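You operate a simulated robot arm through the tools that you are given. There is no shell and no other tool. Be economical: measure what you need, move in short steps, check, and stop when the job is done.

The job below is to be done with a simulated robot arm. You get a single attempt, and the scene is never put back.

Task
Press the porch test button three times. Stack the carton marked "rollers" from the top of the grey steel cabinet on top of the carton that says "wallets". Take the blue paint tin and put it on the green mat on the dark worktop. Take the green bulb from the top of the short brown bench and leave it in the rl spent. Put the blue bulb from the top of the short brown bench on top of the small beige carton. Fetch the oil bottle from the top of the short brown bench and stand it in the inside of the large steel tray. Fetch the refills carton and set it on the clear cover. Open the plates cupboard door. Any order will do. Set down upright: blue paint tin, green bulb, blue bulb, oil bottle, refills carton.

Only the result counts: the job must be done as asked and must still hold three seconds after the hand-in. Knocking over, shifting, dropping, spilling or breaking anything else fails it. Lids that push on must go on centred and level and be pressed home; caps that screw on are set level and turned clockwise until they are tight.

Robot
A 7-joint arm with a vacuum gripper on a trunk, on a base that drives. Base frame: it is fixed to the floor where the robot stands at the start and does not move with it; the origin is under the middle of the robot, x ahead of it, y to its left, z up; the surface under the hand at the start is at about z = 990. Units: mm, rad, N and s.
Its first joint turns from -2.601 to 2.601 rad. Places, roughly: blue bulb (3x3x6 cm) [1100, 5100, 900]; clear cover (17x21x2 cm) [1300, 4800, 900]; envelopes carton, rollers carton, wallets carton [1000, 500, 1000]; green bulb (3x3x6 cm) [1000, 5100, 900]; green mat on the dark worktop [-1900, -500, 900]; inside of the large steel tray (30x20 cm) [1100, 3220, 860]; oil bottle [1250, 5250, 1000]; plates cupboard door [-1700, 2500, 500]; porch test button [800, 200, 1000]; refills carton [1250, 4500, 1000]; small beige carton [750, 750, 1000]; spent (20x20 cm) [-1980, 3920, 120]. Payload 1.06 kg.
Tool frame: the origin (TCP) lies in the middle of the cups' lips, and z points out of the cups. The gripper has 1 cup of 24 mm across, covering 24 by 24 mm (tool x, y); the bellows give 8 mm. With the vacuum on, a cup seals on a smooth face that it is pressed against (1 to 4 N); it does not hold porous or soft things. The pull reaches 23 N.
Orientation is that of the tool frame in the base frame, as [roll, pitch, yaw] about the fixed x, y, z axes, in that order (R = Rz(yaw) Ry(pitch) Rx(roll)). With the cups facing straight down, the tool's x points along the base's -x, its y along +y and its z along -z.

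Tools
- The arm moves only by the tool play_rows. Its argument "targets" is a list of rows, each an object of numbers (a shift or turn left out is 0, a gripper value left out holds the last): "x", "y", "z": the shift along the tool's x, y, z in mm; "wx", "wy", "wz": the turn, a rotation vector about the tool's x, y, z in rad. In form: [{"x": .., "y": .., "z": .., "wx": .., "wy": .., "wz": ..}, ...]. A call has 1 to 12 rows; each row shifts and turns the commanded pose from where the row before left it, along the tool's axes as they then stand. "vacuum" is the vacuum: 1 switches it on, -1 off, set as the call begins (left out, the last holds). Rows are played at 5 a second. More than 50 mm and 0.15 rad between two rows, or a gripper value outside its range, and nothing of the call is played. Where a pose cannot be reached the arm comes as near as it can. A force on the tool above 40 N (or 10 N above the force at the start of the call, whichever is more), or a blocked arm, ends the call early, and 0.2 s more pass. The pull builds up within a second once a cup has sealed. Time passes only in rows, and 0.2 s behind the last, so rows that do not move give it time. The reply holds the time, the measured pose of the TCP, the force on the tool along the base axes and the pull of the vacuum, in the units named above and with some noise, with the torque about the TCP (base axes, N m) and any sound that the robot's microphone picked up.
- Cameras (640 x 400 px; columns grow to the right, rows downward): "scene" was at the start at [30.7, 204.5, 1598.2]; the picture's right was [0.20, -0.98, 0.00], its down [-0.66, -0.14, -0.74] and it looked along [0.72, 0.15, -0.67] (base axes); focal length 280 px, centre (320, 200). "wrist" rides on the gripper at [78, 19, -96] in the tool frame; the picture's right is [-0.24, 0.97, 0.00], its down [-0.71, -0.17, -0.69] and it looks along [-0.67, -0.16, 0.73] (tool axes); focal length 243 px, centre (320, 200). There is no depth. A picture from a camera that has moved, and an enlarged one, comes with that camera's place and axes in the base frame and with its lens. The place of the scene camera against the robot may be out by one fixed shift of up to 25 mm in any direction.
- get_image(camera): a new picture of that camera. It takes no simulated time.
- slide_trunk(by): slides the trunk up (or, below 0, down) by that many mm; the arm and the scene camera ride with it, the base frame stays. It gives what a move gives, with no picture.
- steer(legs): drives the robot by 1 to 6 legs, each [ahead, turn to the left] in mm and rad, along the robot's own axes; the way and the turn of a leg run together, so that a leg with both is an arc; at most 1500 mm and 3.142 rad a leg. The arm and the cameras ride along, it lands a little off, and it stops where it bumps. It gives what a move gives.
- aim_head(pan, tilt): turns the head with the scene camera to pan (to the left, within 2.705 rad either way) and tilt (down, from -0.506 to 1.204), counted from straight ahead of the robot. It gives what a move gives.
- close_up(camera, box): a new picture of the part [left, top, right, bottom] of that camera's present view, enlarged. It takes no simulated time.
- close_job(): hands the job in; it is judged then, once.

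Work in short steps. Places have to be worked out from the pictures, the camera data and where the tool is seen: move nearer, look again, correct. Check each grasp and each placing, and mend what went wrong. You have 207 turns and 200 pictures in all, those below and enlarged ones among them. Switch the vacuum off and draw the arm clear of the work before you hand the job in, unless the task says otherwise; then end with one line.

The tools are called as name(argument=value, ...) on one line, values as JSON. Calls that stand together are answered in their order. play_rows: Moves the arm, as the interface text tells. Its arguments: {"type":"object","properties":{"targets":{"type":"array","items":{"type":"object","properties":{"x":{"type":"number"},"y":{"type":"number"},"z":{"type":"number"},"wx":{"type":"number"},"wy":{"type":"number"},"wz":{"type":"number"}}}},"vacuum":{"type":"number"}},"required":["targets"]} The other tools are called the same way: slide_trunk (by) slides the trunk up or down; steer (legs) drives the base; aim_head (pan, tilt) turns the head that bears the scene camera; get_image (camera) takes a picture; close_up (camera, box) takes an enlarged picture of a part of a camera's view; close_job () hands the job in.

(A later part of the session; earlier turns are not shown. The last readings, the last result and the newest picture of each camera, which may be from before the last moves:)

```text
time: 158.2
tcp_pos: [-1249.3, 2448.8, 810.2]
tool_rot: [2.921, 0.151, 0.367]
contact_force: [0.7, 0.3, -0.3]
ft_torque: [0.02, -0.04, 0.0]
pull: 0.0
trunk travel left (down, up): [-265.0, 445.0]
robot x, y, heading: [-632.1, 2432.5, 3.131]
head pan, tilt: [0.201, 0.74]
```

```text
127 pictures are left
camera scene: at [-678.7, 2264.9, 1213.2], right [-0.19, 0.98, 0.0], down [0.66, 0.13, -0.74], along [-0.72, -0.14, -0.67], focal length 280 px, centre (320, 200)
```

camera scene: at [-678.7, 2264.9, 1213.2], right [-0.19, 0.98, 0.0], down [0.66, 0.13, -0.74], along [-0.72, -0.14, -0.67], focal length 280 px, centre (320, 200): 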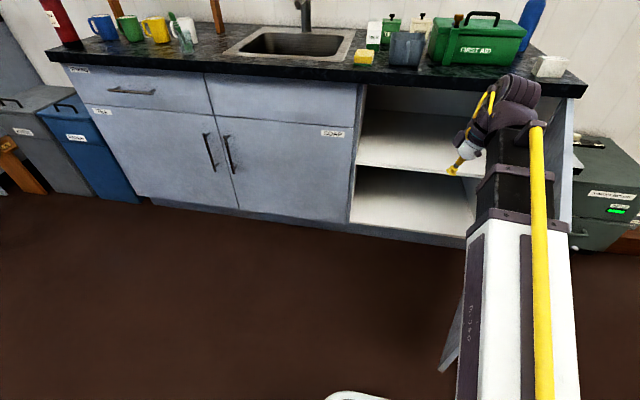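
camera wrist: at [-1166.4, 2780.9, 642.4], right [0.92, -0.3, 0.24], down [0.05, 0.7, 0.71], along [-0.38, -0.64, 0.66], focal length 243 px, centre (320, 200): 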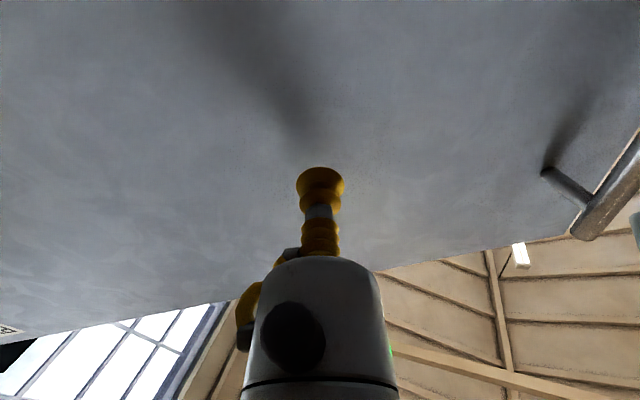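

I push toward +y against the inner face of the door.

play_rows(targets=[{"x": -5, "y": -40, "z": 12}, {"x": -5, "y": -40, "z": 12}, {"x": 0, "y": -40, "z": 12}, {"x": 5, "y": -40, "z": 12}, {"x": 5, "y": -30}, {}])

get_image(camera="scene")

```text
time: 159.6
tcp_pos: [-1324.3, 2604.6, 722.6]
tool_rot: [2.914, 0.157, 0.366]
contact_force: [0.6, -0.5, -0.5]
ft_torque: [-0.01, 0.02, -0.03]
pull: 0.1
trunk travel left (down, up): [-265.0, 445.0]
robot x, y, heading: [-635.1, 2433.6, 3.131]
head pan, tilt: [0.201, 0.74]
```

```text
126 pictures are left
camera scene: at [-678.7, 2264.9, 1213.2], right [-0.19, 0.98, 0.0], down [0.66, 0.13, -0.74], along [-0.72, -0.14, -0.67], focal length 280 px, centre (320, 200)
```

scene: 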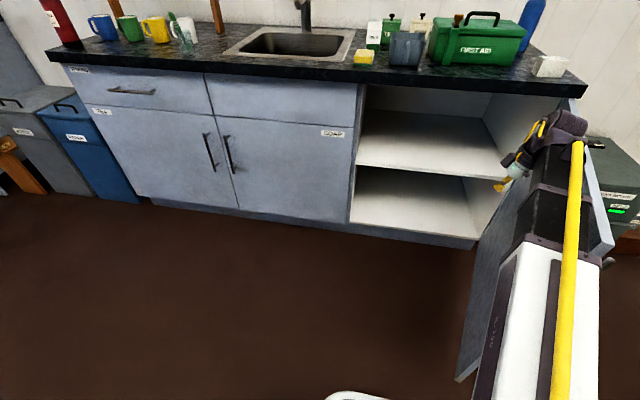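

Continuing the push to the right.

play_rows(targets=[{"x": 10, "y": -35}, {"x": 10, "y": -35}, {"x": 12, "y": -35}, {"x": 12, "y": -30}, {}])

get_image(camera="scene")

```text
time: 160.8
tcp_pos: [-1333.5, 2742.3, 689.7]
tool_rot: [2.907, 0.166, 0.363]
contact_force: [-0.3, -0.4, 1.0]
ft_torque: [-0.02, 0.0, -0.01]
pull: 0.0
trunk travel left (down, up): [-265.0, 445.0]
robot x, y, heading: [-635.3, 2432.3, 3.132]
head pan, tilt: [0.201, 0.74]
```

```text
125 pictures are left
camera scene: at [-678.7, 2265.0, 1213.2], right [-0.19, 0.98, 0.0], down [0.66, 0.13, -0.74], along [-0.72, -0.14, -0.67], focal length 280 px, centre (320, 200)
```

scene: 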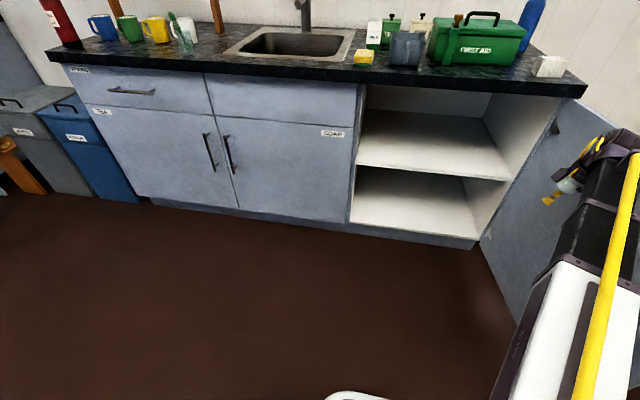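

Door is now wide open (~100°). I swing the arm back, raise the trunk and drive off toward the bench at (1100, 5000).

play_rows(targets=[{"y": 40}, {"y": 40}, {"y": 40}, {"y": 40}, {"y": 40}, {"z": -20}])

slide_trunk(by=400)

steer(legs=[[-400, 0], [0, -1.571]])

aim_head(pan=0.0, tilt=0.35)

get_image(camera="scene")

```text
time: 162.2
tcp_pos: [-1257.7, 2569.8, 749.8]
tool_rot: [2.92, 0.154, 0.365]
contact_force: [0.9, -0.6, -0.9]
ft_torque: [-0.05, -0.01, 0.04]
pull: 0.1
trunk travel left (down, up): [-265.0, 445.0]
robot x, y, heading: [-633.6, 2436.0, 3.128]
head pan, tilt: [0.201, 0.74]
```

```text
time: 166.0
tcp_pos: [-1257.5, 2570.3, 1151.3]
tool_rot: [2.919, 0.153, 0.366]
contact_force: [0.5, -0.3, -0.2]
ft_torque: [0.03, -0.02, 0.01]
pull: 0.1
trunk travel left (down, up): [-665.0, 45.0]
robot x, y, heading: [-635.5, 2434.2, 3.132]
head pan, tilt: [0.201, 0.74]
```

```text
time: 172.4
tcp_pos: [-82.4, 3050.2, 1150.1]
tool_rot: [2.917, 0.155, -1.218]
contact_force: [0.8, 0.2, 0.0]
ft_torque: [-0.04, 0.01, -0.04]
pull: 0.1
trunk travel left (down, up): [-665.0, 45.0]
robot x, y, heading: [-227.5, 2428.2, 1.549]
head pan, tilt: [0.201, 0.74]
```

```text
time: 173.3
tcp_pos: [-83.2, 3051.8, 1150.0]
tool_rot: [2.918, 0.153, -1.218]
contact_force: [-0.3, 0.1, 0.0]
ft_torque: [0.01, 0.0, 0.01]
pull: 0.1
trunk travel left (down, up): [-665.0, 45.0]
robot x, y, heading: [-227.0, 2432.7, 1.546]
head pan, tilt: [0.0, 0.351]
```

```text
124 pictures are left
camera scene: at [-402.4, 2499.0, 1647.9], right [1.0, -0.02, 0.0], down [-0.01, -0.34, -0.94], along [0.02, 0.94, -0.34], focal length 280 px, centre (320, 200)
```

scene: 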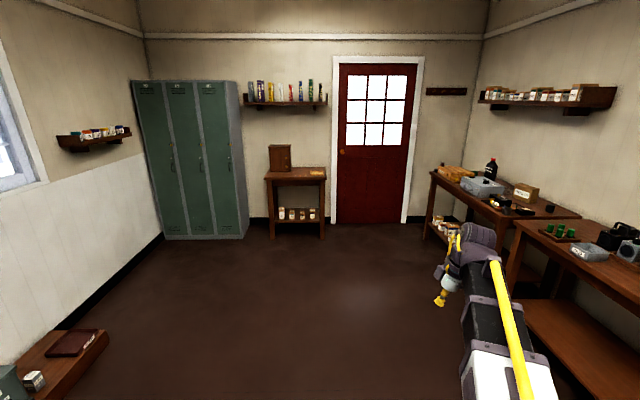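

I re-level the tool and align its yaw with the robot, then drive toward the short bench.

play_rows(targets=[{"wx": 0.111, "wy": 0.077}, {"wx": 0.111, "wy": 0.077}, {"wz": 0.127}, {"wz": 0.127}, {"wz": 0.127}, {}])

steer(legs=[[1100, 0], [1250, 0], [0, -1.546]])

aim_head(pan=0.2, tilt=0.6)

get_image(camera="scene")

```text
time: 174.7
tcp_pos: [-83.5, 3049.0, 1150.2]
tool_rot: [2.878, 0.062, -1.593]
contact_force: [0.4, 0.4, 0.3]
ft_torque: [0.01, -0.02, -0.01]
pull: 0.2
out of reach, approached as far as the arm can: row 1, 2
trunk travel left (down, up): [-665.0, 45.0]
robot x, y, heading: [-227.6, 2427.3, 1.548]
head pan, tilt: [0.0, 0.351]
```

```text
time: 189.9
tcp_pos: [447.0, 4669.3, 1150.7]
tool_rot: [2.878, 0.062, -3.106]
contact_force: [0.5, -0.6, 0.3]
ft_torque: [0.01, -0.02, 0.01]
pull: 0.1
trunk travel left (down, up): [-665.0, 45.0]
robot x, y, heading: [-184.2, 4778.5, 0.031]
head pan, tilt: [0.0, 0.351]
```

```text
time: 190.7
tcp_pos: [446.2, 4670.3, 1150.1]
tool_rot: [2.878, 0.062, -3.105]
contact_force: [0.5, -0.2, 0.4]
ft_torque: [0.0, -0.01, 0.03]
pull: 0.0
trunk travel left (down, up): [-665.0, 45.0]
robot x, y, heading: [-182.0, 4780.2, 0.031]
head pan, tilt: [0.201, 0.6]
```

```text
123 pictures are left
camera scene: at [-151.3, 4985.5, 1625.2], right [0.23, -0.97, 0.0], down [-0.55, -0.13, -0.83], along [0.8, 0.19, -0.56], focal length 280 px, centre (320, 200)
```

scene: 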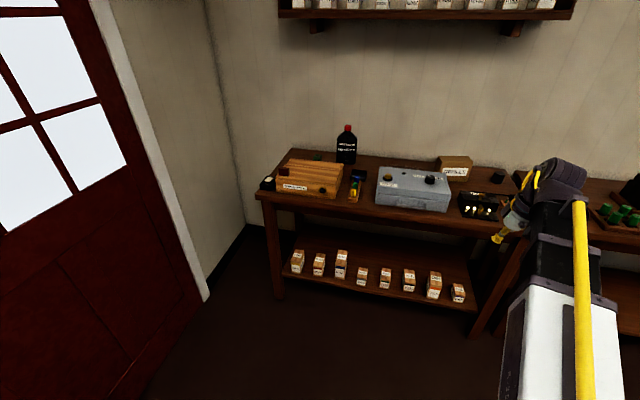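

I zoom in on the short bench.

close_up(camera="scene", box=[240, 120, 520, 240])

play_rows(targets=[{"x": -40}, {"x": -40}, {"x": -40}, {"x": -30}, {}])

```text
2.29 times, centred on (380, 180) of scene
camera zoom: at [-151.3, 4985.5, 1625.2], right [0.23, -0.97, 0.0], down [-0.55, -0.13, -0.83], along [0.8, 0.19, -0.56], focal length 641 px, centre (183, 246)
```

zoom: 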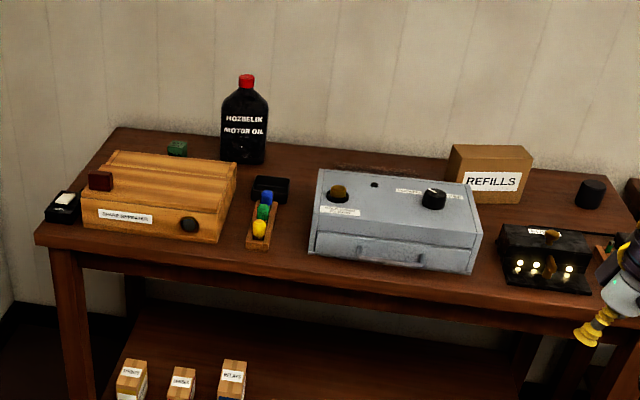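

```text
time: 191.9
tcp_pos: [598.7, 4675.1, 1159.4]
tool_rot: [2.874, 0.061, -3.107]
contact_force: [0.7, 0.5, 0.0]
ft_torque: [0.01, -0.01, -0.05]
pull: 0.0
trunk travel left (down, up): [-665.0, 45.0]
robot x, y, heading: [-177.6, 4780.9, 0.035]
head pan, tilt: [0.201, 0.6]
```

Bulbs are in a little rack, the oil bottle behind, the refills carton right of a grey box. I level the tool and go nearer.

play_rows(targets=[{"wx": 0.133, "wy": 0.031}, {"wx": 0.133, "wy": 0.031}, {}])

get_image(camera="wrist")

```text
time: 192.7
tcp_pos: [598.2, 4675.0, 1159.1]
tool_rot: [2.875, 0.064, -3.105]
contact_force: [0.5, 0.8, -0.3]
ft_torque: [-0.03, 0.03, -0.03]
pull: 0.0
out of reach, approached as far as the arm can: row 1, 2
trunk travel left (down, up): [-665.0, 45.0]
robot x, y, heading: [-179.5, 4778.0, 0.033]
head pan, tilt: [0.201, 0.6]
```

```text
121 pictures are left
camera wrist: at [514.9, 4664.5, 1253.7], right [0.19, 0.94, 0.27], down [0.68, -0.32, 0.66], along [0.71, 0.06, -0.7], focal length 243 px, centre (320, 200)
```

wrist: 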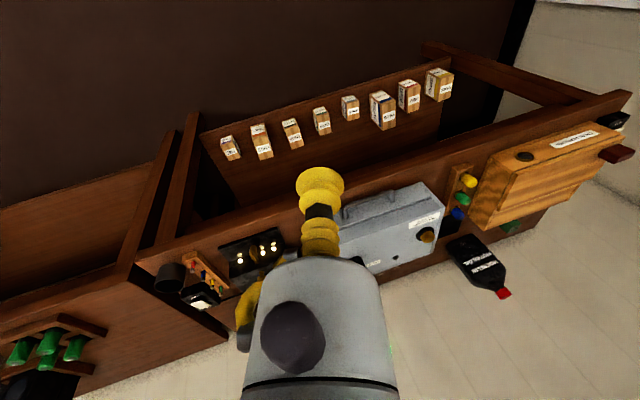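

The tool won't level in this arm shape (a joint limit). I try shifting the hand further out and toward the robot's centre line.

play_rows(targets=[{"y": 40}, {"y": 40}, {"y": 40}, {"wx": 0.1}, {"wx": 0.1}, {"wx": 0.067}, {}])

```text
time: 194.3
tcp_pos: [589.9, 4743.8, 1179.5]
tool_rot: [2.877, 0.071, -3.074]
contact_force: [-0.6, 0.0, 0.2]
ft_torque: [-0.02, -0.01, 0.01]
pull: 0.1
out of reach, approached as far as the arm can: row 2, 3, 4, 5, 6
trunk travel left (down, up): [-665.0, 45.0]
robot x, y, heading: [-181.2, 4780.8, 0.038]
head pan, tilt: [0.201, 0.6]
```

I test whether yawing the tool frees it.

play_rows(targets=[{"wz": -0.14}, {"wz": -0.14}, {"wz": -0.14}, {"wz": -0.14}, {"wz": -0.14}, {}])

```text
time: 195.7
tcp_pos: [589.5, 4744.0, 1178.9]
tool_rot: [2.982, 0.225, -2.379]
contact_force: [0.2, 0.0, 0.4]
ft_torque: [-0.01, -0.01, -0.01]
pull: 0.0
trunk travel left (down, up): [-665.0, 45.0]
robot x, y, heading: [-183.8, 4782.4, 0.031]
head pan, tilt: [0.201, 0.6]
```

The elbow seems swung sideways. I back off from the bench and stretch the arm nearly straight to reset its shape, levelling there.

steer(legs=[[-400, 0]])

play_rows(targets=[{"wz": 0.14}, {"wz": 0.14}, {"wz": 0.14}, {"wz": 0.14}, {"wz": 0.14}, {"x": -45}, {"x": -45}, {"x": -45}, {"x": -45}, {"x": -45}, {"x": -45}])

get_image(camera="scene")

```text
time: 198.2
tcp_pos: [194.5, 4729.3, 1178.8]
tool_rot: [2.982, 0.223, -2.387]
contact_force: [-0.2, -0.5, -1.0]
ft_torque: [0.0, -0.01, -0.03]
pull: 0.0
trunk travel left (down, up): [-665.0, 45.0]
robot x, y, heading: [-574.7, 4765.3, 0.029]
head pan, tilt: [0.201, 0.6]
```

```text
time: 200.6
tcp_pos: [462.4, 4721.0, 1189.5]
tool_rot: [2.872, 0.074, -3.068]
contact_force: [0.4, -0.3, 0.0]
ft_torque: [-0.01, 0.02, -0.02]
pull: 0.0
out of reach, approached as far as the arm can: row 8, 9, 10, 11
trunk travel left (down, up): [-665.0, 45.0]
robot x, y, heading: [-574.9, 4767.8, 0.025]
head pan, tilt: [0.201, 0.6]
```

```text
120 pictures are left
camera scene: at [-543.8, 4973.3, 1625.1], right [0.23, -0.97, 0.0], down [-0.55, -0.13, -0.82], along [0.8, 0.19, -0.57], focal length 280 px, centre (320, 200)
```

scene: 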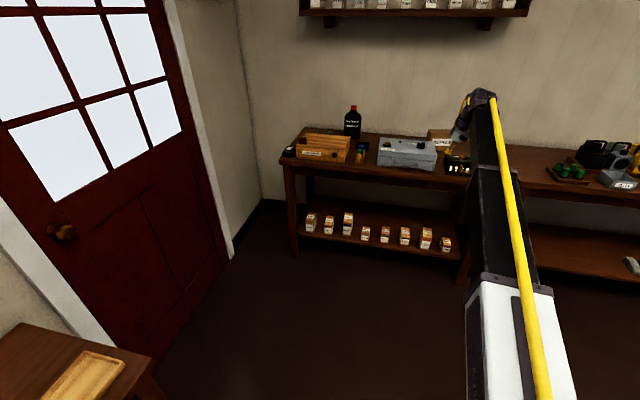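

Now retract somewhat and try levelling.

play_rows(targets=[{"x": 40}, {"x": 40}, {"x": 40}, {"wx": 0.1}, {"wx": 0.1}, {"wx": 0.07}, {}])

```text
time: 202.2
tcp_pos: [342.9, 4716.0, 1180.9]
tool_rot: [2.875, 0.073, -3.077]
contact_force: [0.3, 0.2, 1.2]
ft_torque: [0.01, 0.01, -0.01]
pull: 0.0
out of reach, approached as far as the arm can: row 4, 5, 6
trunk travel left (down, up): [-665.0, 45.0]
robot x, y, heading: [-577.1, 4767.4, 0.026]
head pan, tilt: [0.201, 0.6]
```

The wrist is in its flipped branch (roll joint at a limit). I unwind it: roll the tool around the forearm to point up, then pitch it over forward to down.

play_rows(targets=[{"wx": -0.149}, {"wx": -0.149}, {"wx": -0.149}, {"wx": -0.149}, {"wx": -0.149}, {"wx": -0.149}, {"wx": -0.149}, {"wx": -0.149}, {"wx": -0.149}, {"wx": -0.149}])

get_image(camera="scene")

```text
time: 204.4
tcp_pos: [340.6, 4707.7, 1115.0]
tool_rot: [1.386, 0.093, -3.084]
contact_force: [-0.3, -0.1, -0.1]
ft_torque: [0.01, -0.03, -0.01]
pull: 0.0
out of reach, approached as far as the arm can: row 5, 6, 7, 8, 9, 10
trunk travel left (down, up): [-665.0, 45.0]
robot x, y, heading: [-575.7, 4766.6, 0.029]
head pan, tilt: [0.201, 0.6]
```

```text
119 pictures are left
camera scene: at [-544.3, 4973.3, 1625.2], right [0.23, -0.97, 0.0], down [-0.55, -0.13, -0.83], along [0.8, 0.19, -0.56], focal length 280 px, centre (320, 200)
```

scene: 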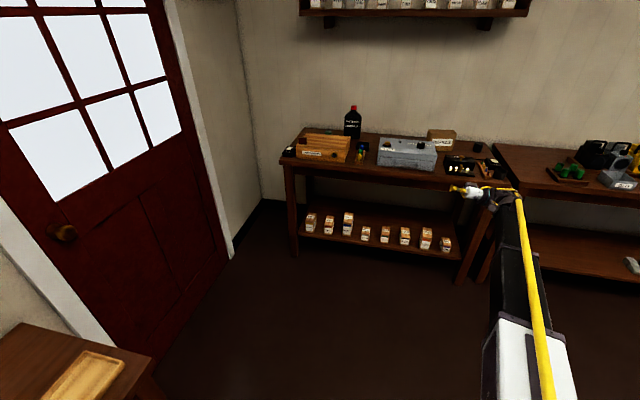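

Unwinding works (tool now points sideways). Continue to up while keeping the wrist in place.

play_rows(targets=[{"wx": -0.149, "y": 28, "x": 8}, {"wx": -0.149, "y": 28, "x": 8}, {"wx": -0.149, "y": 28, "x": 8}, {"wx": -0.149, "y": 28, "x": 8}, {"wx": -0.149, "y": 28, "x": 8}, {"wx": -0.149, "y": 28, "x": 8}, {"wx": -0.149, "y": 28, "x": 8}, {"wx": -0.149, "y": 28, "x": 8}, {"wx": -0.149, "y": 28, "x": 8}, {"wx": -0.05, "y": 10}])

```text
time: 204.7
tcp_pos: [337.0, 4710.2, 1109.9]
tool_rot: [1.315, 0.107, -3.099]
contact_force: [6.4, 15.0, 0.9]
ft_torque: [0.09, -0.07, -0.32]
pull: 0.0
out of reach, approached as far as the arm can: row 1
trunk travel left (down, up): [-665.0, 45.0]
robot x, y, heading: [-574.1, 4769.7, 0.027]
head pan, tilt: [0.201, 0.6]
stopped in row 1: the force on the tool passed its limit at 75 N (the readings are from after the stop); the commanded pose is now the measured one
```

A force stop; I look at what touched.

close_up(camera="scene", box=[430, 150, 590, 250])

get_image(camera="wrist")

```text
4.00 times, centred on (510, 200) of scene
camera zoom: at [-544.7, 4973.3, 1625.2], right [0.23, -0.97, 0.0], down [-0.55, -0.13, -0.83], along [0.8, 0.19, -0.56], focal length 1121 px, centre (-440, 200)
```

zoom: 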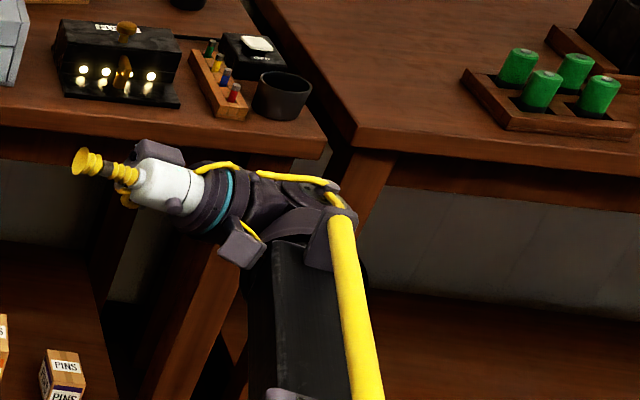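

```text
117 pictures are left
camera wrist: at [265.8, 4609.5, 1098.0], right [0.14, -0.24, 0.96], down [0.77, -0.59, -0.26], along [0.63, 0.77, 0.1], focal length 243 px, centre (320, 200)
```

wrist: 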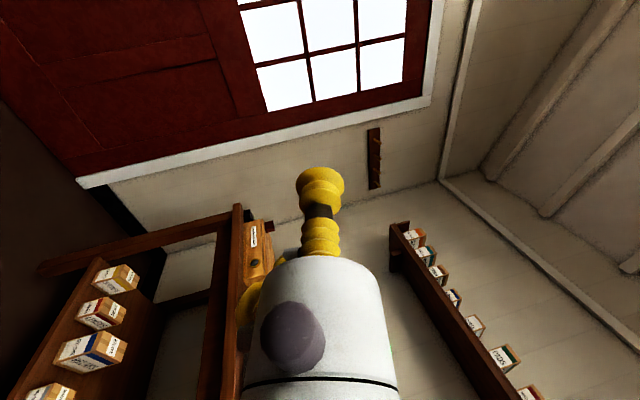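

The wrist camera touched the forearm. I turn the tool forward first to open that angle, then continue the roll.

play_rows(targets=[{"wx": 0.05}, {"wy": -0.14}, {"wy": -0.14}, {"wy": -0.14}, {"wy": -0.14}, {"wy": -0.14}, {}])

```text
time: 206.3
tcp_pos: [337.9, 4710.8, 1110.1]
tool_rot: [1.345, -0.048, 2.503]
contact_force: [0.6, 0.2, -0.2]
ft_torque: [-0.02, -0.03, 0.0]
pull: 0.1
trunk travel left (down, up): [-665.0, 45.0]
robot x, y, heading: [-574.5, 4766.6, 0.027]
head pan, tilt: [0.201, 0.6]
```

Good. Now roll around the forearm axis until the tool points up-forward.

play_rows(targets=[{"wx": -0.114, "wz": 0.095}, {"wx": -0.114, "wz": 0.095}, {"wx": -0.114, "wz": 0.095}, {"wx": -0.114, "wz": 0.095}, {"wx": -0.114, "wz": 0.095}, {"wx": -0.114, "wz": 0.095}, {"wx": -0.114, "wz": 0.095}, {"wx": -0.114, "wz": 0.095}, {"wx": -0.08, "wz": 0.067}])

```text
time: 208.3
tcp_pos: [328.3, 4857.2, 1051.7]
tool_rot: [0.093, -0.587, 3.086]
contact_force: [-0.6, 0.0, 0.2]
ft_torque: [0.0, 0.0, 0.0]
pull: 0.1
out of reach, approached as far as the arm can: row 3, 4, 5, 6, 7, 8, 9
trunk travel left (down, up): [-665.0, 45.0]
robot x, y, heading: [-575.7, 4766.9, 0.024]
head pan, tilt: [0.201, 0.6]
```

Tool points up-forward as planned. Now pitch it over, forward then down.

play_rows(targets=[{"wy": -0.148}, {"wy": -0.148}, {"wy": -0.148}, {"wy": -0.148}, {"wy": -0.148}, {"wy": -0.148}, {"wy": -0.148}, {"wy": -0.148}, {"wy": -0.148}])

get_image(camera="scene")

```text
time: 210.3
tcp_pos: [332.0, 4854.2, 1069.3]
tool_rot: [2.091, -1.242, 1.015]
contact_force: [0.0, 0.5, -1.6]
ft_torque: [-0.02, -0.11, -0.01]
pull: 0.0
out of reach, approached as far as the arm can: row 1, 8
trunk travel left (down, up): [-665.0, 45.0]
robot x, y, heading: [-573.4, 4768.6, 0.028]
head pan, tilt: [0.201, 0.6]
```

```text
116 pictures are left
camera scene: at [-544.3, 4973.3, 1625.2], right [0.23, -0.97, 0.0], down [-0.55, -0.13, -0.83], along [0.8, 0.19, -0.56], focal length 280 px, centre (320, 200)
```

scene: 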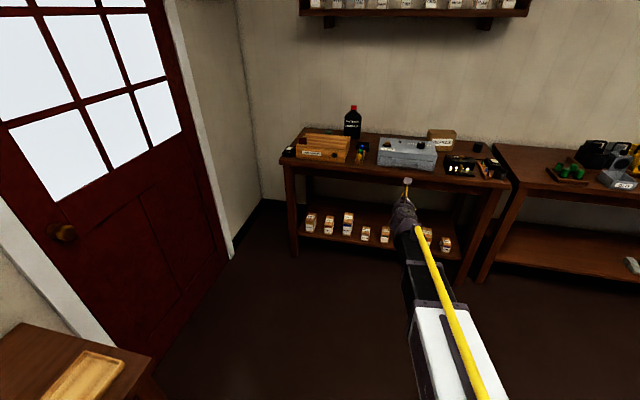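

Passed the forward direction. Continue pitching down.

play_rows(targets=[{"wy": -0.148}, {"wy": -0.148}, {"wy": -0.148}, {"wy": -0.148}, {"wy": -0.148}, {"wy": -0.148}, {"wy": -0.148}, {"wy": -0.148}, {"wy": -0.148}])

```text
time: 212.3
tcp_pos: [317.3, 4921.9, 1038.7]
tool_rot: [2.857, -0.026, -0.049]
contact_force: [-0.1, -0.2, -0.1]
ft_torque: [-0.02, 0.02, 0.02]
pull: 0.0
out of reach, approached as far as the arm can: row 3, 4, 5, 6, 7, 8
trunk travel left (down, up): [-665.0, 45.0]
robot x, y, heading: [-574.1, 4768.3, 0.03]
head pan, tilt: [0.201, 0.6]
```

Tool is down with yaw 0. I level, then turn it about its axis by half a turn.

play_rows(targets=[{"wx": 0.142}, {"wx": 0.142}, {"wz": 0.149}, {"wz": 0.149}, {"wz": 0.149}, {"wz": 0.149}, {"wz": 0.149}, {"wz": 0.149}, {"wz": 0.149}, {"wz": 0.149}, {"wz": 0.149}])

```text
time: 214.7
tcp_pos: [316.3, 4922.7, 1039.1]
tool_rot: [-3.129, -0.283, -1.394]
contact_force: [-0.1, 0.5, -0.6]
ft_torque: [0.02, 0.01, -0.03]
pull: 0.0
out of reach, approached as far as the arm can: row 1, 2
trunk travel left (down, up): [-665.0, 45.0]
robot x, y, heading: [-573.8, 4767.9, 0.03]
head pan, tilt: [0.201, 0.6]
```

The wrist crossed the wrong way. I retrace differently: pitch up to forward-left past the forearm axis so the blocked roll joint makes the wrist cross over.

play_rows(targets=[{"wx": 0.119, "wy": -0.08, "wz": 0.036}, {"wx": 0.119, "wy": -0.08, "wz": 0.036}, {"wx": 0.119, "wy": -0.08, "wz": 0.036}, {"wx": 0.119, "wy": -0.08, "wz": 0.036}, {"wx": 0.119, "wy": -0.08, "wz": 0.036}, {"wx": 0.119, "wy": -0.08, "wz": 0.036}, {"wx": 0.119, "wy": -0.08, "wz": 0.036}, {"wx": 0.119, "wy": -0.08, "wz": 0.036}, {"wx": 0.119, "wy": -0.08, "wz": 0.036}, {"wx": 0.119, "wy": -0.08, "wz": 0.036}, {"wx": 0.119, "wy": -0.08, "wz": 0.036}])

get_image(camera="scene")

```text
time: 217.1
tcp_pos: [272.9, 5058.2, 998.5]
tool_rot: [-1.691, 0.327, -1.212]
contact_force: [0.2, -0.3, 0.2]
ft_torque: [0.0, -0.01, -0.01]
pull: 0.1
out of reach, approached as far as the arm can: row 1, 2, 3, 4, 5, 6, 7, 8, 9, 10
trunk travel left (down, up): [-665.0, 45.0]
robot x, y, heading: [-571.0, 4767.4, 0.026]
head pan, tilt: [0.201, 0.6]
```

```text
115 pictures are left
camera scene: at [-544.3, 4973.6, 1625.2], right [0.23, -0.97, 0.0], down [-0.55, -0.13, -0.83], along [0.8, 0.19, -0.56], focal length 280 px, centre (320, 200)
```

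scene: 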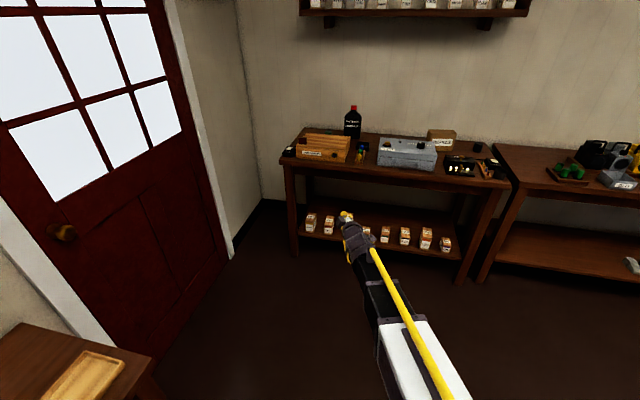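

Tool now points forward-left. I yaw it further left.

play_rows(targets=[{"wx": -0.047, "wy": -0.139, "wz": -0.017}, {"wx": -0.047, "wy": -0.139, "wz": -0.017}, {"wx": -0.047, "wy": -0.139, "wz": -0.017}, {"wx": -0.047, "wy": -0.139, "wz": -0.017}, {"wx": -0.047, "wy": -0.139, "wz": -0.017}, {"wx": -0.047, "wy": -0.139, "wz": -0.017}, {}])

get_image(camera="scene")

```text
time: 218.7
tcp_pos: [229.0, 5079.9, 885.2]
tool_rot: [-1.634, 0.255, -0.336]
contact_force: [-0.3, 0.1, -1.2]
ft_torque: [-0.03, 0.03, 0.0]
pull: 0.0
out of reach, approached as far as the arm can: row 2, 3, 4, 5, 6
trunk travel left (down, up): [-665.0, 45.0]
robot x, y, heading: [-576.8, 4768.2, 0.024]
head pan, tilt: [0.201, 0.6]
```

```text
114 pictures are left
camera scene: at [-544.1, 4973.4, 1625.2], right [0.23, -0.97, 0.0], down [-0.55, -0.13, -0.82], along [0.8, 0.19, -0.57], focal length 280 px, centre (320, 200)
```

scene: 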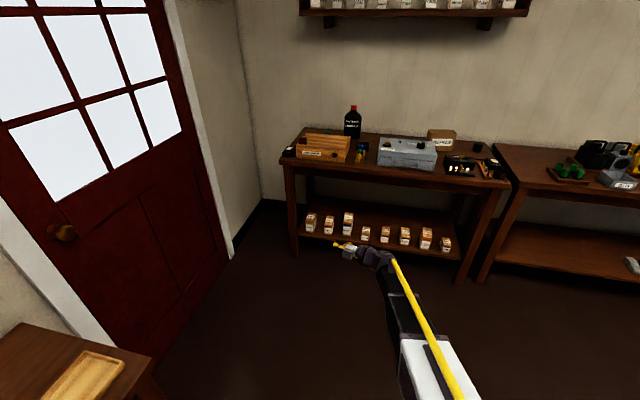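

Pointing left now. I roll it down around the forearm direction and see whether it levels.

play_rows(targets=[{"wx": -0.135, "wy": 0.038, "wz": -0.046}, {"wx": -0.135, "wy": 0.038, "wz": -0.046}, {"wx": -0.135, "wy": 0.038, "wz": -0.046}, {"wx": -0.135, "wy": 0.038, "wz": -0.046}, {"wx": -0.135, "wy": 0.038, "wz": -0.046}, {"wx": -0.135, "wy": 0.038, "wz": -0.046}, {"wx": -0.135, "wy": 0.038, "wz": -0.046}, {"wx": -0.135, "wy": 0.038, "wz": -0.046}, {"wx": -0.135, "wy": 0.038, "wz": -0.046}, {"wx": -0.1, "wy": 0.028, "wz": -0.034}])

get_image(camera="scene")

```text
time: 220.9
tcp_pos: [148.9, 4906.6, 647.8]
tool_rot: [-2.688, -0.427, -0.261]
contact_force: [-0.7, 1.2, 0.0]
ft_torque: [0.02, 0.0, 0.0]
pull: 0.0
out of reach, approached as far as the arm can: row 1, 2, 3, 4, 5, 6, 7, 8, 9, 10
trunk travel left (down, up): [-665.0, 45.0]
robot x, y, heading: [-575.8, 4767.1, 0.025]
head pan, tilt: [0.201, 0.6]
```

```text
113 pictures are left
camera scene: at [-544.3, 4973.3, 1625.2], right [0.23, -0.97, 0.0], down [-0.55, -0.13, -0.83], along [0.8, 0.19, -0.56], focal length 280 px, centre (320, 200)
```

scene: 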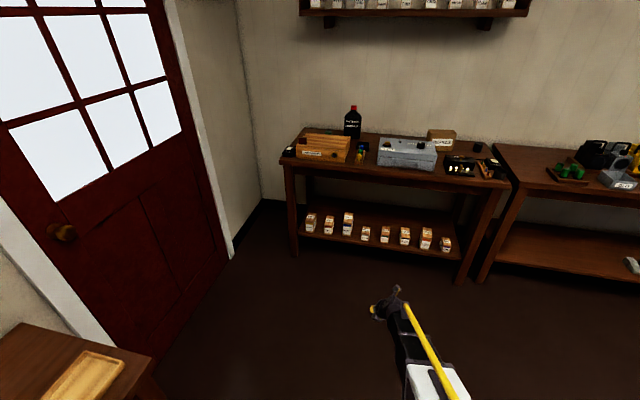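

The arm sagged while out of reach but the tool is nearly down. I level it while rising.

play_rows(targets=[{"z": -45}, {"z": -45}, {"z": -45}, {"z": -40, "wx": -0.085, "wy": -0.088}, {"z": -40, "wx": -0.085, "wy": -0.088}, {"z": -40, "wx": -0.085, "wy": -0.088}, {"z": -40, "wx": -0.085, "wy": -0.088}, {"z": -40, "wx": -0.085, "wy": -0.088}, {"z": -40}, {"z": -40}])

get_image(camera="scene")

```text
time: 223.1
tcp_pos: [-27.8, 4601.6, 973.8]
tool_rot: [3.119, 0.017, -0.182]
contact_force: [-0.3, -0.2, -0.6]
ft_torque: [0.02, 0.01, -0.01]
pull: 0.1
out of reach, approached as far as the arm can: row 1, 2, 4, 5, 6, 7, 8, 9
trunk travel left (down, up): [-665.0, 45.0]
robot x, y, heading: [-576.0, 4765.2, 0.032]
head pan, tilt: [0.201, 0.6]
```

```text
112 pictures are left
camera scene: at [-544.4, 4973.3, 1625.1], right [0.23, -0.97, 0.0], down [-0.55, -0.13, -0.83], along [0.8, 0.19, -0.56], focal length 280 px, centre (320, 200)
```

scene: 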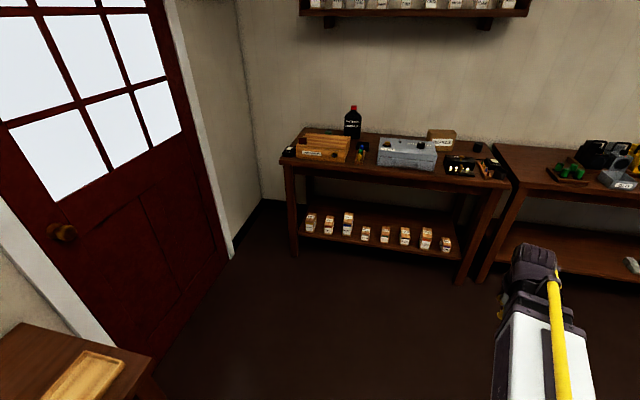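

Levelled: the wrist is free again. I move the hand out and start the half-turn about the tool axis.

play_rows(targets=[{"x": 45, "z": -20}, {"x": 45, "z": -20}, {"x": 45, "z": -20}, {"x": 45, "z": -20}, {"x": 45}, {"wz": 0.149}, {"wz": 0.149}, {"wz": 0.149}, {"wz": 0.149}, {"wz": 0.149}])

```text
time: 225.3
tcp_pos: [192.7, 4537.5, 1049.4]
tool_rot: [3.119, 0.013, -0.178]
contact_force: [-0.4, 0.9, 0.4]
ft_torque: [0.01, -0.01, -0.03]
pull: 0.0
out of reach, approached as far as the arm can: row 1, 2, 3, 4, 5, 6, 7, 8, 9, 10
trunk travel left (down, up): [-665.0, 45.0]
robot x, y, heading: [-573.7, 4764.6, 0.024]
head pan, tilt: [0.201, 0.6]
```

That direction is at its limit; I turn the other way.

play_rows(targets=[{"wz": -0.149}, {"wz": -0.149}, {"wz": -0.149}, {"wz": -0.149}, {"wz": -0.149}, {"wz": -0.149}, {"wz": -0.149}, {"wz": -0.149}, {"wz": -0.149}, {"wz": -0.149}, {"wz": -0.149}])

play_rows(targets=[{"wz": -0.149}, {"wz": -0.149}, {"wz": -0.149}, {"wz": -0.149}, {"wz": -0.149}, {"wz": -0.149}, {"wz": -0.149}, {"wz": -0.149}, {"wz": -0.149}, {"wz": -0.149}, {"wz": -0.149}])

get_image(camera="wrist")

```text
time: 227.7
tcp_pos: [187.8, 4537.4, 1049.3]
tool_rot: [-3.126, 0.021, 1.465]
contact_force: [-0.3, -0.6, 0.7]
ft_torque: [0.01, 0.02, 0.01]
pull: 0.0
trunk travel left (down, up): [-665.0, 45.0]
robot x, y, heading: [-578.5, 4766.5, 0.029]
head pan, tilt: [0.201, 0.6]
```

```text
time: 230.1
tcp_pos: [190.0, 4538.0, 1050.7]
tool_rot: [-3.12, -0.018, 3.105]
contact_force: [0.4, -0.7, -0.2]
ft_torque: [0.0, 0.0, 0.02]
pull: 0.0
trunk travel left (down, up): [-665.0, 45.0]
robot x, y, heading: [-573.7, 4766.8, 0.027]
head pan, tilt: [0.201, 0.6]
```

```text
111 pictures are left
camera wrist: at [114.6, 4560.4, 1148.7], right [0.27, 0.96, -0.02], down [0.71, -0.18, 0.68], along [0.65, -0.2, -0.74], focal length 243 px, centre (320, 200)
```

wrist: 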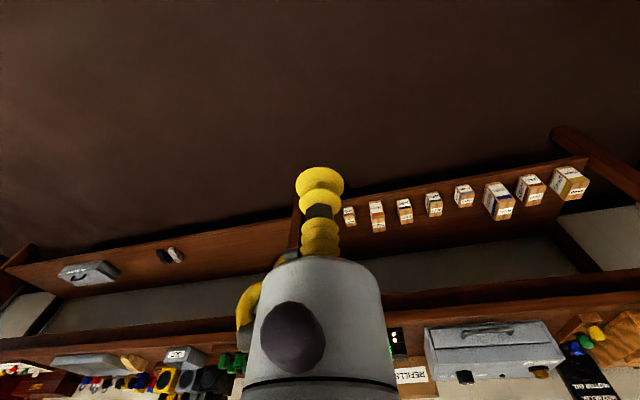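

Standard pose restored. I trim the residual tilt, raise and centre the hand, and drive up to the bench.

play_rows(targets=[{"wx": -0.0216, "wy": -0.018, "wz": -0.06}, {"z": -45}, {"z": -45}, {"z": -45}, {"y": 45}, {"y": 45}, {"y": 45}, {"y": 40}])

steer(legs=[[850, -0.02]])

aim_head(pan=0.2, tilt=0.74)

get_image(camera="scene")

get_image(camera="wrist")

```text
time: 231.9
tcp_pos: [182.7, 4713.8, 1184.8]
tool_rot: [3.139, 0.0, -3.122]
contact_force: [0.6, 0.2, 0.0]
ft_torque: [0.0, -0.02, 0.0]
pull: 0.0
trunk travel left (down, up): [-665.0, 45.0]
robot x, y, heading: [-578.8, 4769.5, 0.028]
head pan, tilt: [0.201, 0.6]
```

```text
time: 236.5
tcp_pos: [1040.6, 4716.1, 1184.1]
tool_rot: [3.14, 0.001, -3.139]
contact_force: [-0.2, 0.1, 0.1]
ft_torque: [0.01, -0.06, -0.02]
pull: 0.0
trunk travel left (down, up): [-665.0, 45.0]
robot x, y, heading: [285.1, 4783.7, 0.01]
head pan, tilt: [0.201, 0.6]
```

```text
time: 237.2
tcp_pos: [1041.0, 4716.0, 1184.8]
tool_rot: [3.14, 0.0, -3.138]
contact_force: [0.4, 0.1, 0.6]
ft_torque: [-0.01, -0.06, 0.02]
pull: 0.1
trunk travel left (down, up): [-665.0, 45.0]
robot x, y, heading: [284.2, 4783.0, 0.009]
head pan, tilt: [0.201, 0.74]
```

```text
110 pictures are left
camera scene: at [313.3, 4988.6, 1613.2], right [0.21, -0.98, 0.0], down [-0.66, -0.14, -0.74], along [0.72, 0.16, -0.67], focal length 280 px, centre (320, 200)
```

scene: 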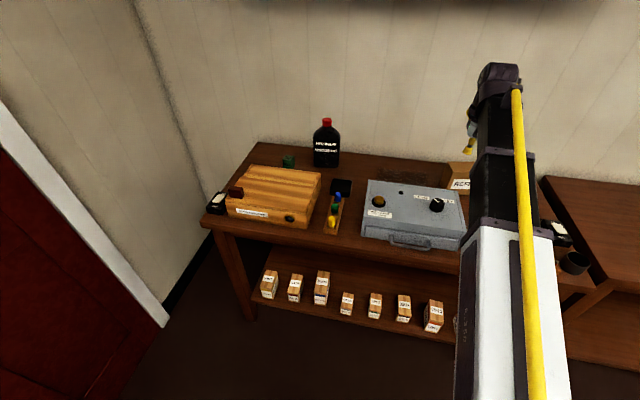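

```text
109 pictures are left
camera wrist: at [963.3, 4734.4, 1282.8], right [0.23, 0.97, 0.0], down [0.71, -0.17, 0.69], along [0.67, -0.16, -0.73], focal length 243 px, centre (320, 200)
```

wrist: 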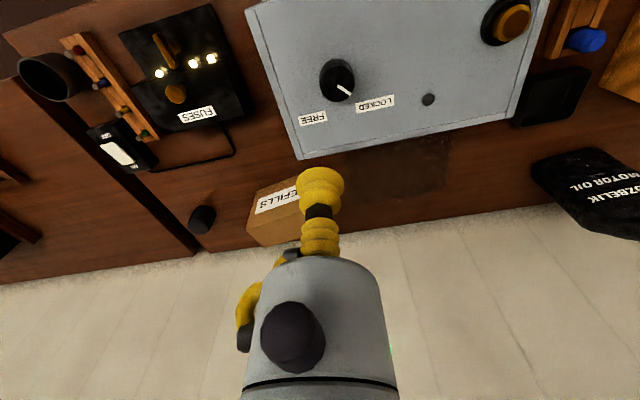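

I look for the clear cover; a faint darker rectangle lies behind the grey box.

close_up(camera="wrist", box=[240, 80, 560, 280])

close_up(camera="scene", box=[270, 100, 510, 250])

```text
2.00 times, centred on (400, 180) of wrist
camera zoom: at [963.3, 4734.4, 1282.8], right [0.23, 0.97, 0.0], down [0.71, -0.17, 0.69], along [0.67, -0.16, -0.73], focal length 485 px, centre (160, 240)
```

zoom: 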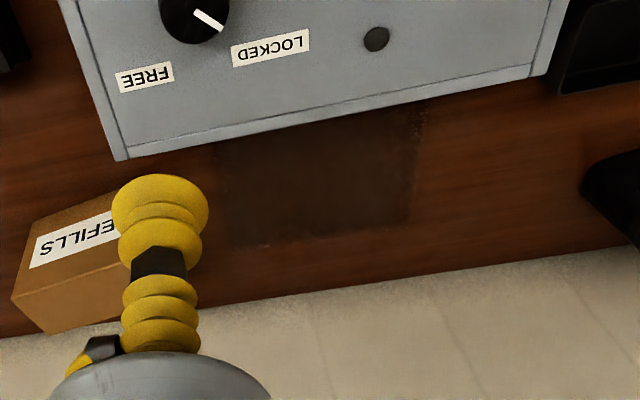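

```text
2.67 times, centred on (390, 175) of scene
camera zoom: at [313.3, 4988.6, 1613.2], right [0.21, -0.98, 0.0], down [-0.66, -0.14, -0.74], along [0.72, 0.16, -0.67], focal length 748 px, centre (133, 267)
```

zoom: 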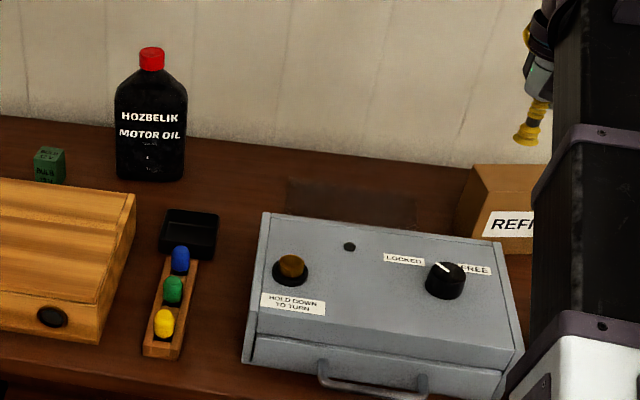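

The faint patch (x≈1170–1345, y≈4721–4906) is the clear cover. Refills front face near x≈1255, y≈4530–4650. I drive 140 closer so both are in reach.

steer(legs=[[145, -0.01]])

play_rows(targets=[{"y": -45, "x": 20}, {"y": -30, "x": 20}])

get_image(camera="wrist")

```text
time: 238.5
tcp_pos: [1184.9, 4710.0, 1185.1]
tool_rot: [3.141, 0.0, 3.134]
contact_force: [0.3, 0.7, 0.2]
ft_torque: [0.01, 0.02, -0.02]
pull: 0.0
trunk travel left (down, up): [-665.0, 45.0]
robot x, y, heading: [430.5, 4786.5, -0.002]
head pan, tilt: [0.201, 0.74]
```

```text
time: 239.1
tcp_pos: [1142.9, 4633.8, 1182.8]
tool_rot: [3.14, 0.001, 3.133]
contact_force: [0.7, -0.6, 0.4]
ft_torque: [0.0, -0.03, -0.03]
pull: 0.0
trunk travel left (down, up): [-665.0, 45.0]
robot x, y, heading: [427.1, 4788.4, 0.0]
head pan, tilt: [0.201, 0.74]
```

```text
106 pictures are left
camera wrist: at [1066.7, 4653.6, 1281.3], right [0.24, 0.97, 0.0], down [0.71, -0.18, 0.68], along [0.66, -0.17, -0.73], focal length 243 px, centre (320, 200)
```

wrist: 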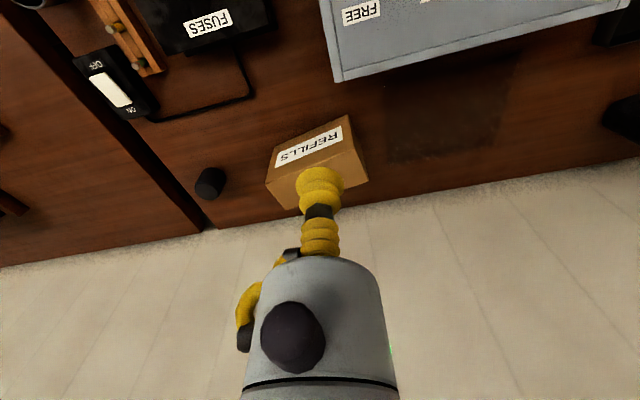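

Triangulated: refills top z≈965, centre (1314, 4581), yaw ≈0.18; clear cover centre ≈(1296, 4822), surface ≈870. I move above refills.

play_rows(targets=[{"x": -45, "y": -14}, {"x": -45, "y": -13}, {"x": -45, "y": -13}, {"x": -36, "y": -13}, {"z": 45}, {"z": 45}, {"z": 45}])

get_image(camera="wrist")

```text
time: 240.7
tcp_pos: [1312.6, 4582.7, 1048.0]
tool_rot: [3.141, 0.0, 3.135]
contact_force: [-0.1, -0.1, 0.2]
ft_torque: [-0.01, 0.02, 0.02]
pull: 0.1
trunk travel left (down, up): [-665.0, 45.0]
robot x, y, heading: [431.2, 4784.0, 0.005]
head pan, tilt: [0.201, 0.74]
```

```text
105 pictures are left
camera wrist: at [1236.1, 4601.0, 1146.4], right [0.24, 0.97, 0.0], down [0.71, -0.18, 0.69], along [0.67, -0.17, -0.73], focal length 243 px, centre (320, 200)
```

wrist: 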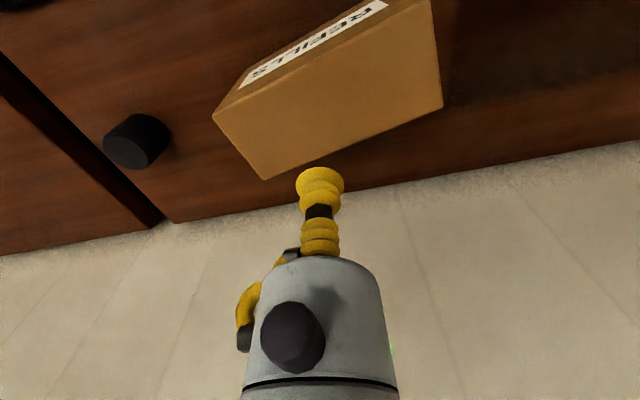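

Refined: top z≈978, centre (1307, 4587). Descend with vacuum.

play_rows(targets=[{"x": 5, "y": 4, "z": 30}, {"z": 25}, {"z": 8}, {"z": 4}, {"z": 3}, {"z": 3}, {}], vacuum=1)

```text
time: 242.3
tcp_pos: [1309.7, 4587.2, 976.0]
tool_rot: [3.14, -0.001, 3.135]
contact_force: [0.4, 0.0, -0.9]
ft_torque: [0.0, -0.02, -0.01]
pull: 0.0
trunk travel left (down, up): [-665.0, 45.0]
robot x, y, heading: [428.6, 4787.2, -0.003]
head pan, tilt: [0.201, 0.74]
```

play_rows(targets=[{"z": 3}, {"z": 3}, {"z": 2}, {"z": 2}, {}])

```text
time: 243.5
tcp_pos: [1310.0, 4584.7, 968.1]
tool_rot: [3.142, 0.002, 3.135]
contact_force: [5.7, -0.8, 16.5]
ft_torque: [0.0, -0.01, 0.02]
pull: 22.3
trunk travel left (down, up): [-665.0, 45.0]
robot x, y, heading: [427.3, 4783.8, 0.004]
head pan, tilt: [0.201, 0.74]
```

Sealed. I lift 100 mm and look.

play_rows(targets=[{"z": -10}, {"z": -30}, {"z": -40}, {"z": -30}, {}])

get_image(camera="wrist")

```text
time: 244.7
tcp_pos: [1309.7, 4584.6, 1075.0]
tool_rot: [3.141, -0.001, 3.135]
contact_force: [0.4, -0.9, -3.5]
ft_torque: [-0.02, 0.02, -0.01]
pull: 22.9
trunk travel left (down, up): [-665.0, 45.0]
robot x, y, heading: [427.2, 4784.0, -0.002]
head pan, tilt: [0.201, 0.74]
```

```text
104 pictures are left
camera wrist: at [1232.7, 4603.4, 1173.5], right [0.24, 0.97, 0.0], down [0.71, -0.18, 0.68], along [0.66, -0.16, -0.73], focal length 243 px, centre (320, 200)
```

wrist: 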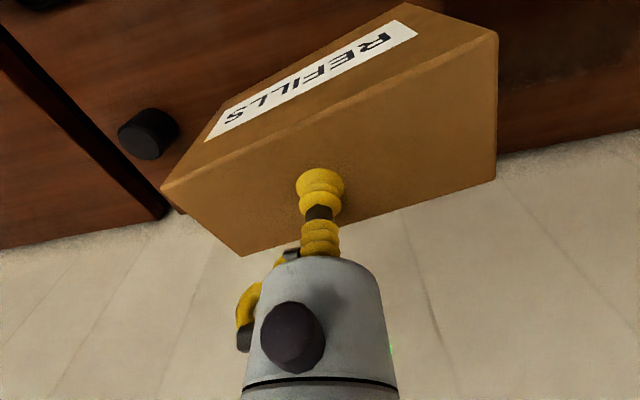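

I carry it to over the clear cover, aligning it.

play_rows(targets=[{"y": 45, "x": 3}, {"y": 45, "x": 3}, {"y": 45, "x": 3}, {"y": 45, "x": 3}, {"y": 45, "x": 2}, {"y": 12, "wz": 0.08}, {"wz": 0.09}, {}])

get_image(camera="wrist")

close_up(camera="scene", box=[330, 100, 490, 200])

```text
time: 246.5
tcp_pos: [1296.7, 4822.5, 1077.5]
tool_rot: [3.14, 0.001, 2.964]
contact_force: [-0.5, -1.4, -3.1]
ft_torque: [-0.03, 0.01, -0.02]
pull: 23.0
trunk travel left (down, up): [-665.0, 45.0]
robot x, y, heading: [426.4, 4781.0, -0.001]
head pan, tilt: [0.201, 0.74]
```

```text
103 pictures are left
camera wrist: at [1225.1, 4853.9, 1175.2], right [0.4, 0.91, 0.0], down [0.67, -0.29, 0.68], along [0.63, -0.28, -0.73], focal length 243 px, centre (320, 200)
```

wrist: 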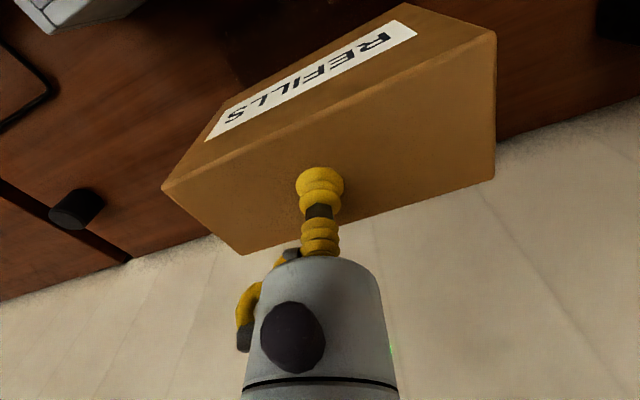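

```text
4.00 times, centred on (410, 150) of scene
camera zoom: at [460.8, 4989.1, 1613.1], right [0.2, -0.98, 0.0], down [-0.66, -0.14, -0.74], along [0.72, 0.15, -0.67], focal length 1121 px, centre (-40, 400)
```

zoom: 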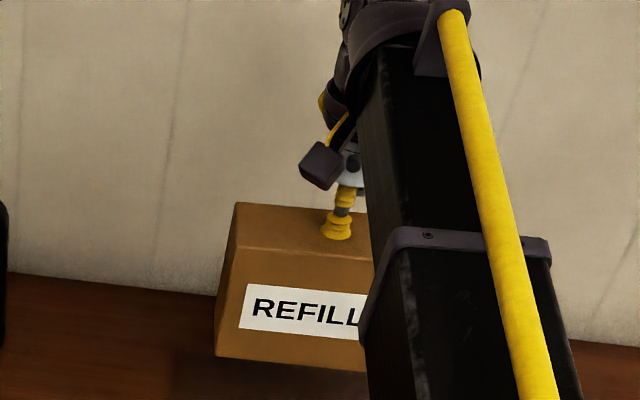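

Over the cover. I expect contact near TCP z≈990; descend with slow final steps.

play_rows(targets=[{"z": 35}, {"z": 30}, {"z": 6}, {"z": 4}, {"z": 3}, {"z": 3}, {}])

close_up(camera="scene", box=[330, 110, 490, 210])

```text
time: 248.1
tcp_pos: [1299.1, 4820.8, 995.7]
tool_rot: [3.139, 0.0, 2.965]
contact_force: [-0.2, -0.4, -2.8]
ft_torque: [-0.03, 0.02, 0.0]
pull: 22.5
trunk travel left (down, up): [-665.0, 45.0]
robot x, y, heading: [426.6, 4786.2, -0.006]
head pan, tilt: [0.201, 0.74]
```

```text
4.00 times, centred on (410, 160) of scene
camera zoom: at [460.7, 4989.1, 1613.2], right [0.2, -0.98, 0.0], down [-0.66, -0.14, -0.74], along [0.72, 0.15, -0.67], focal length 1121 px, centre (-40, 360)
```

zoom: 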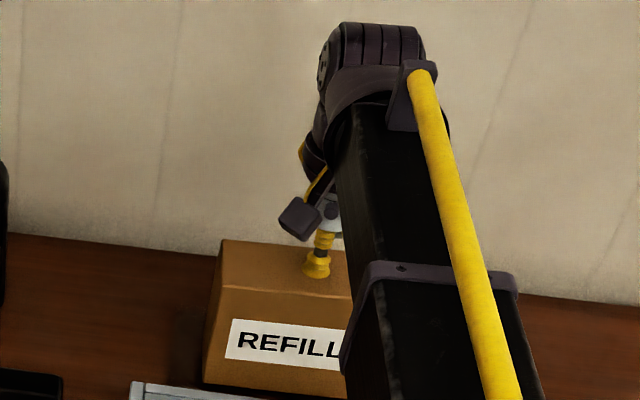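

play_rows(targets=[{"z": 2}, {"z": 2}, {"z": 2}, {"z": 2}, {}])

```text
time: 249.3
tcp_pos: [1296.9, 4820.1, 986.6]
tool_rot: [3.141, 0.0, 2.965]
contact_force: [-0.2, -0.3, -3.6]
ft_torque: [-0.04, -0.01, -0.04]
pull: 23.1
trunk travel left (down, up): [-665.0, 45.0]
robot x, y, heading: [428.2, 4784.6, 0.002]
head pan, tilt: [0.201, 0.74]
```

play_rows(targets=[{"z": 2}, {"z": 2}, {"z": 2}, {}])

```text
time: 250.3
tcp_pos: [1297.5, 4821.4, 981.9]
tool_rot: [3.14, 0.0, 2.964]
contact_force: [0.8, 0.4, 3.5]
ft_torque: [0.0, -0.02, 0.04]
pull: 22.8
trunk travel left (down, up): [-665.0, 45.0]
robot x, y, heading: [431.2, 4785.7, 0.003]
head pan, tilt: [0.201, 0.74]
```

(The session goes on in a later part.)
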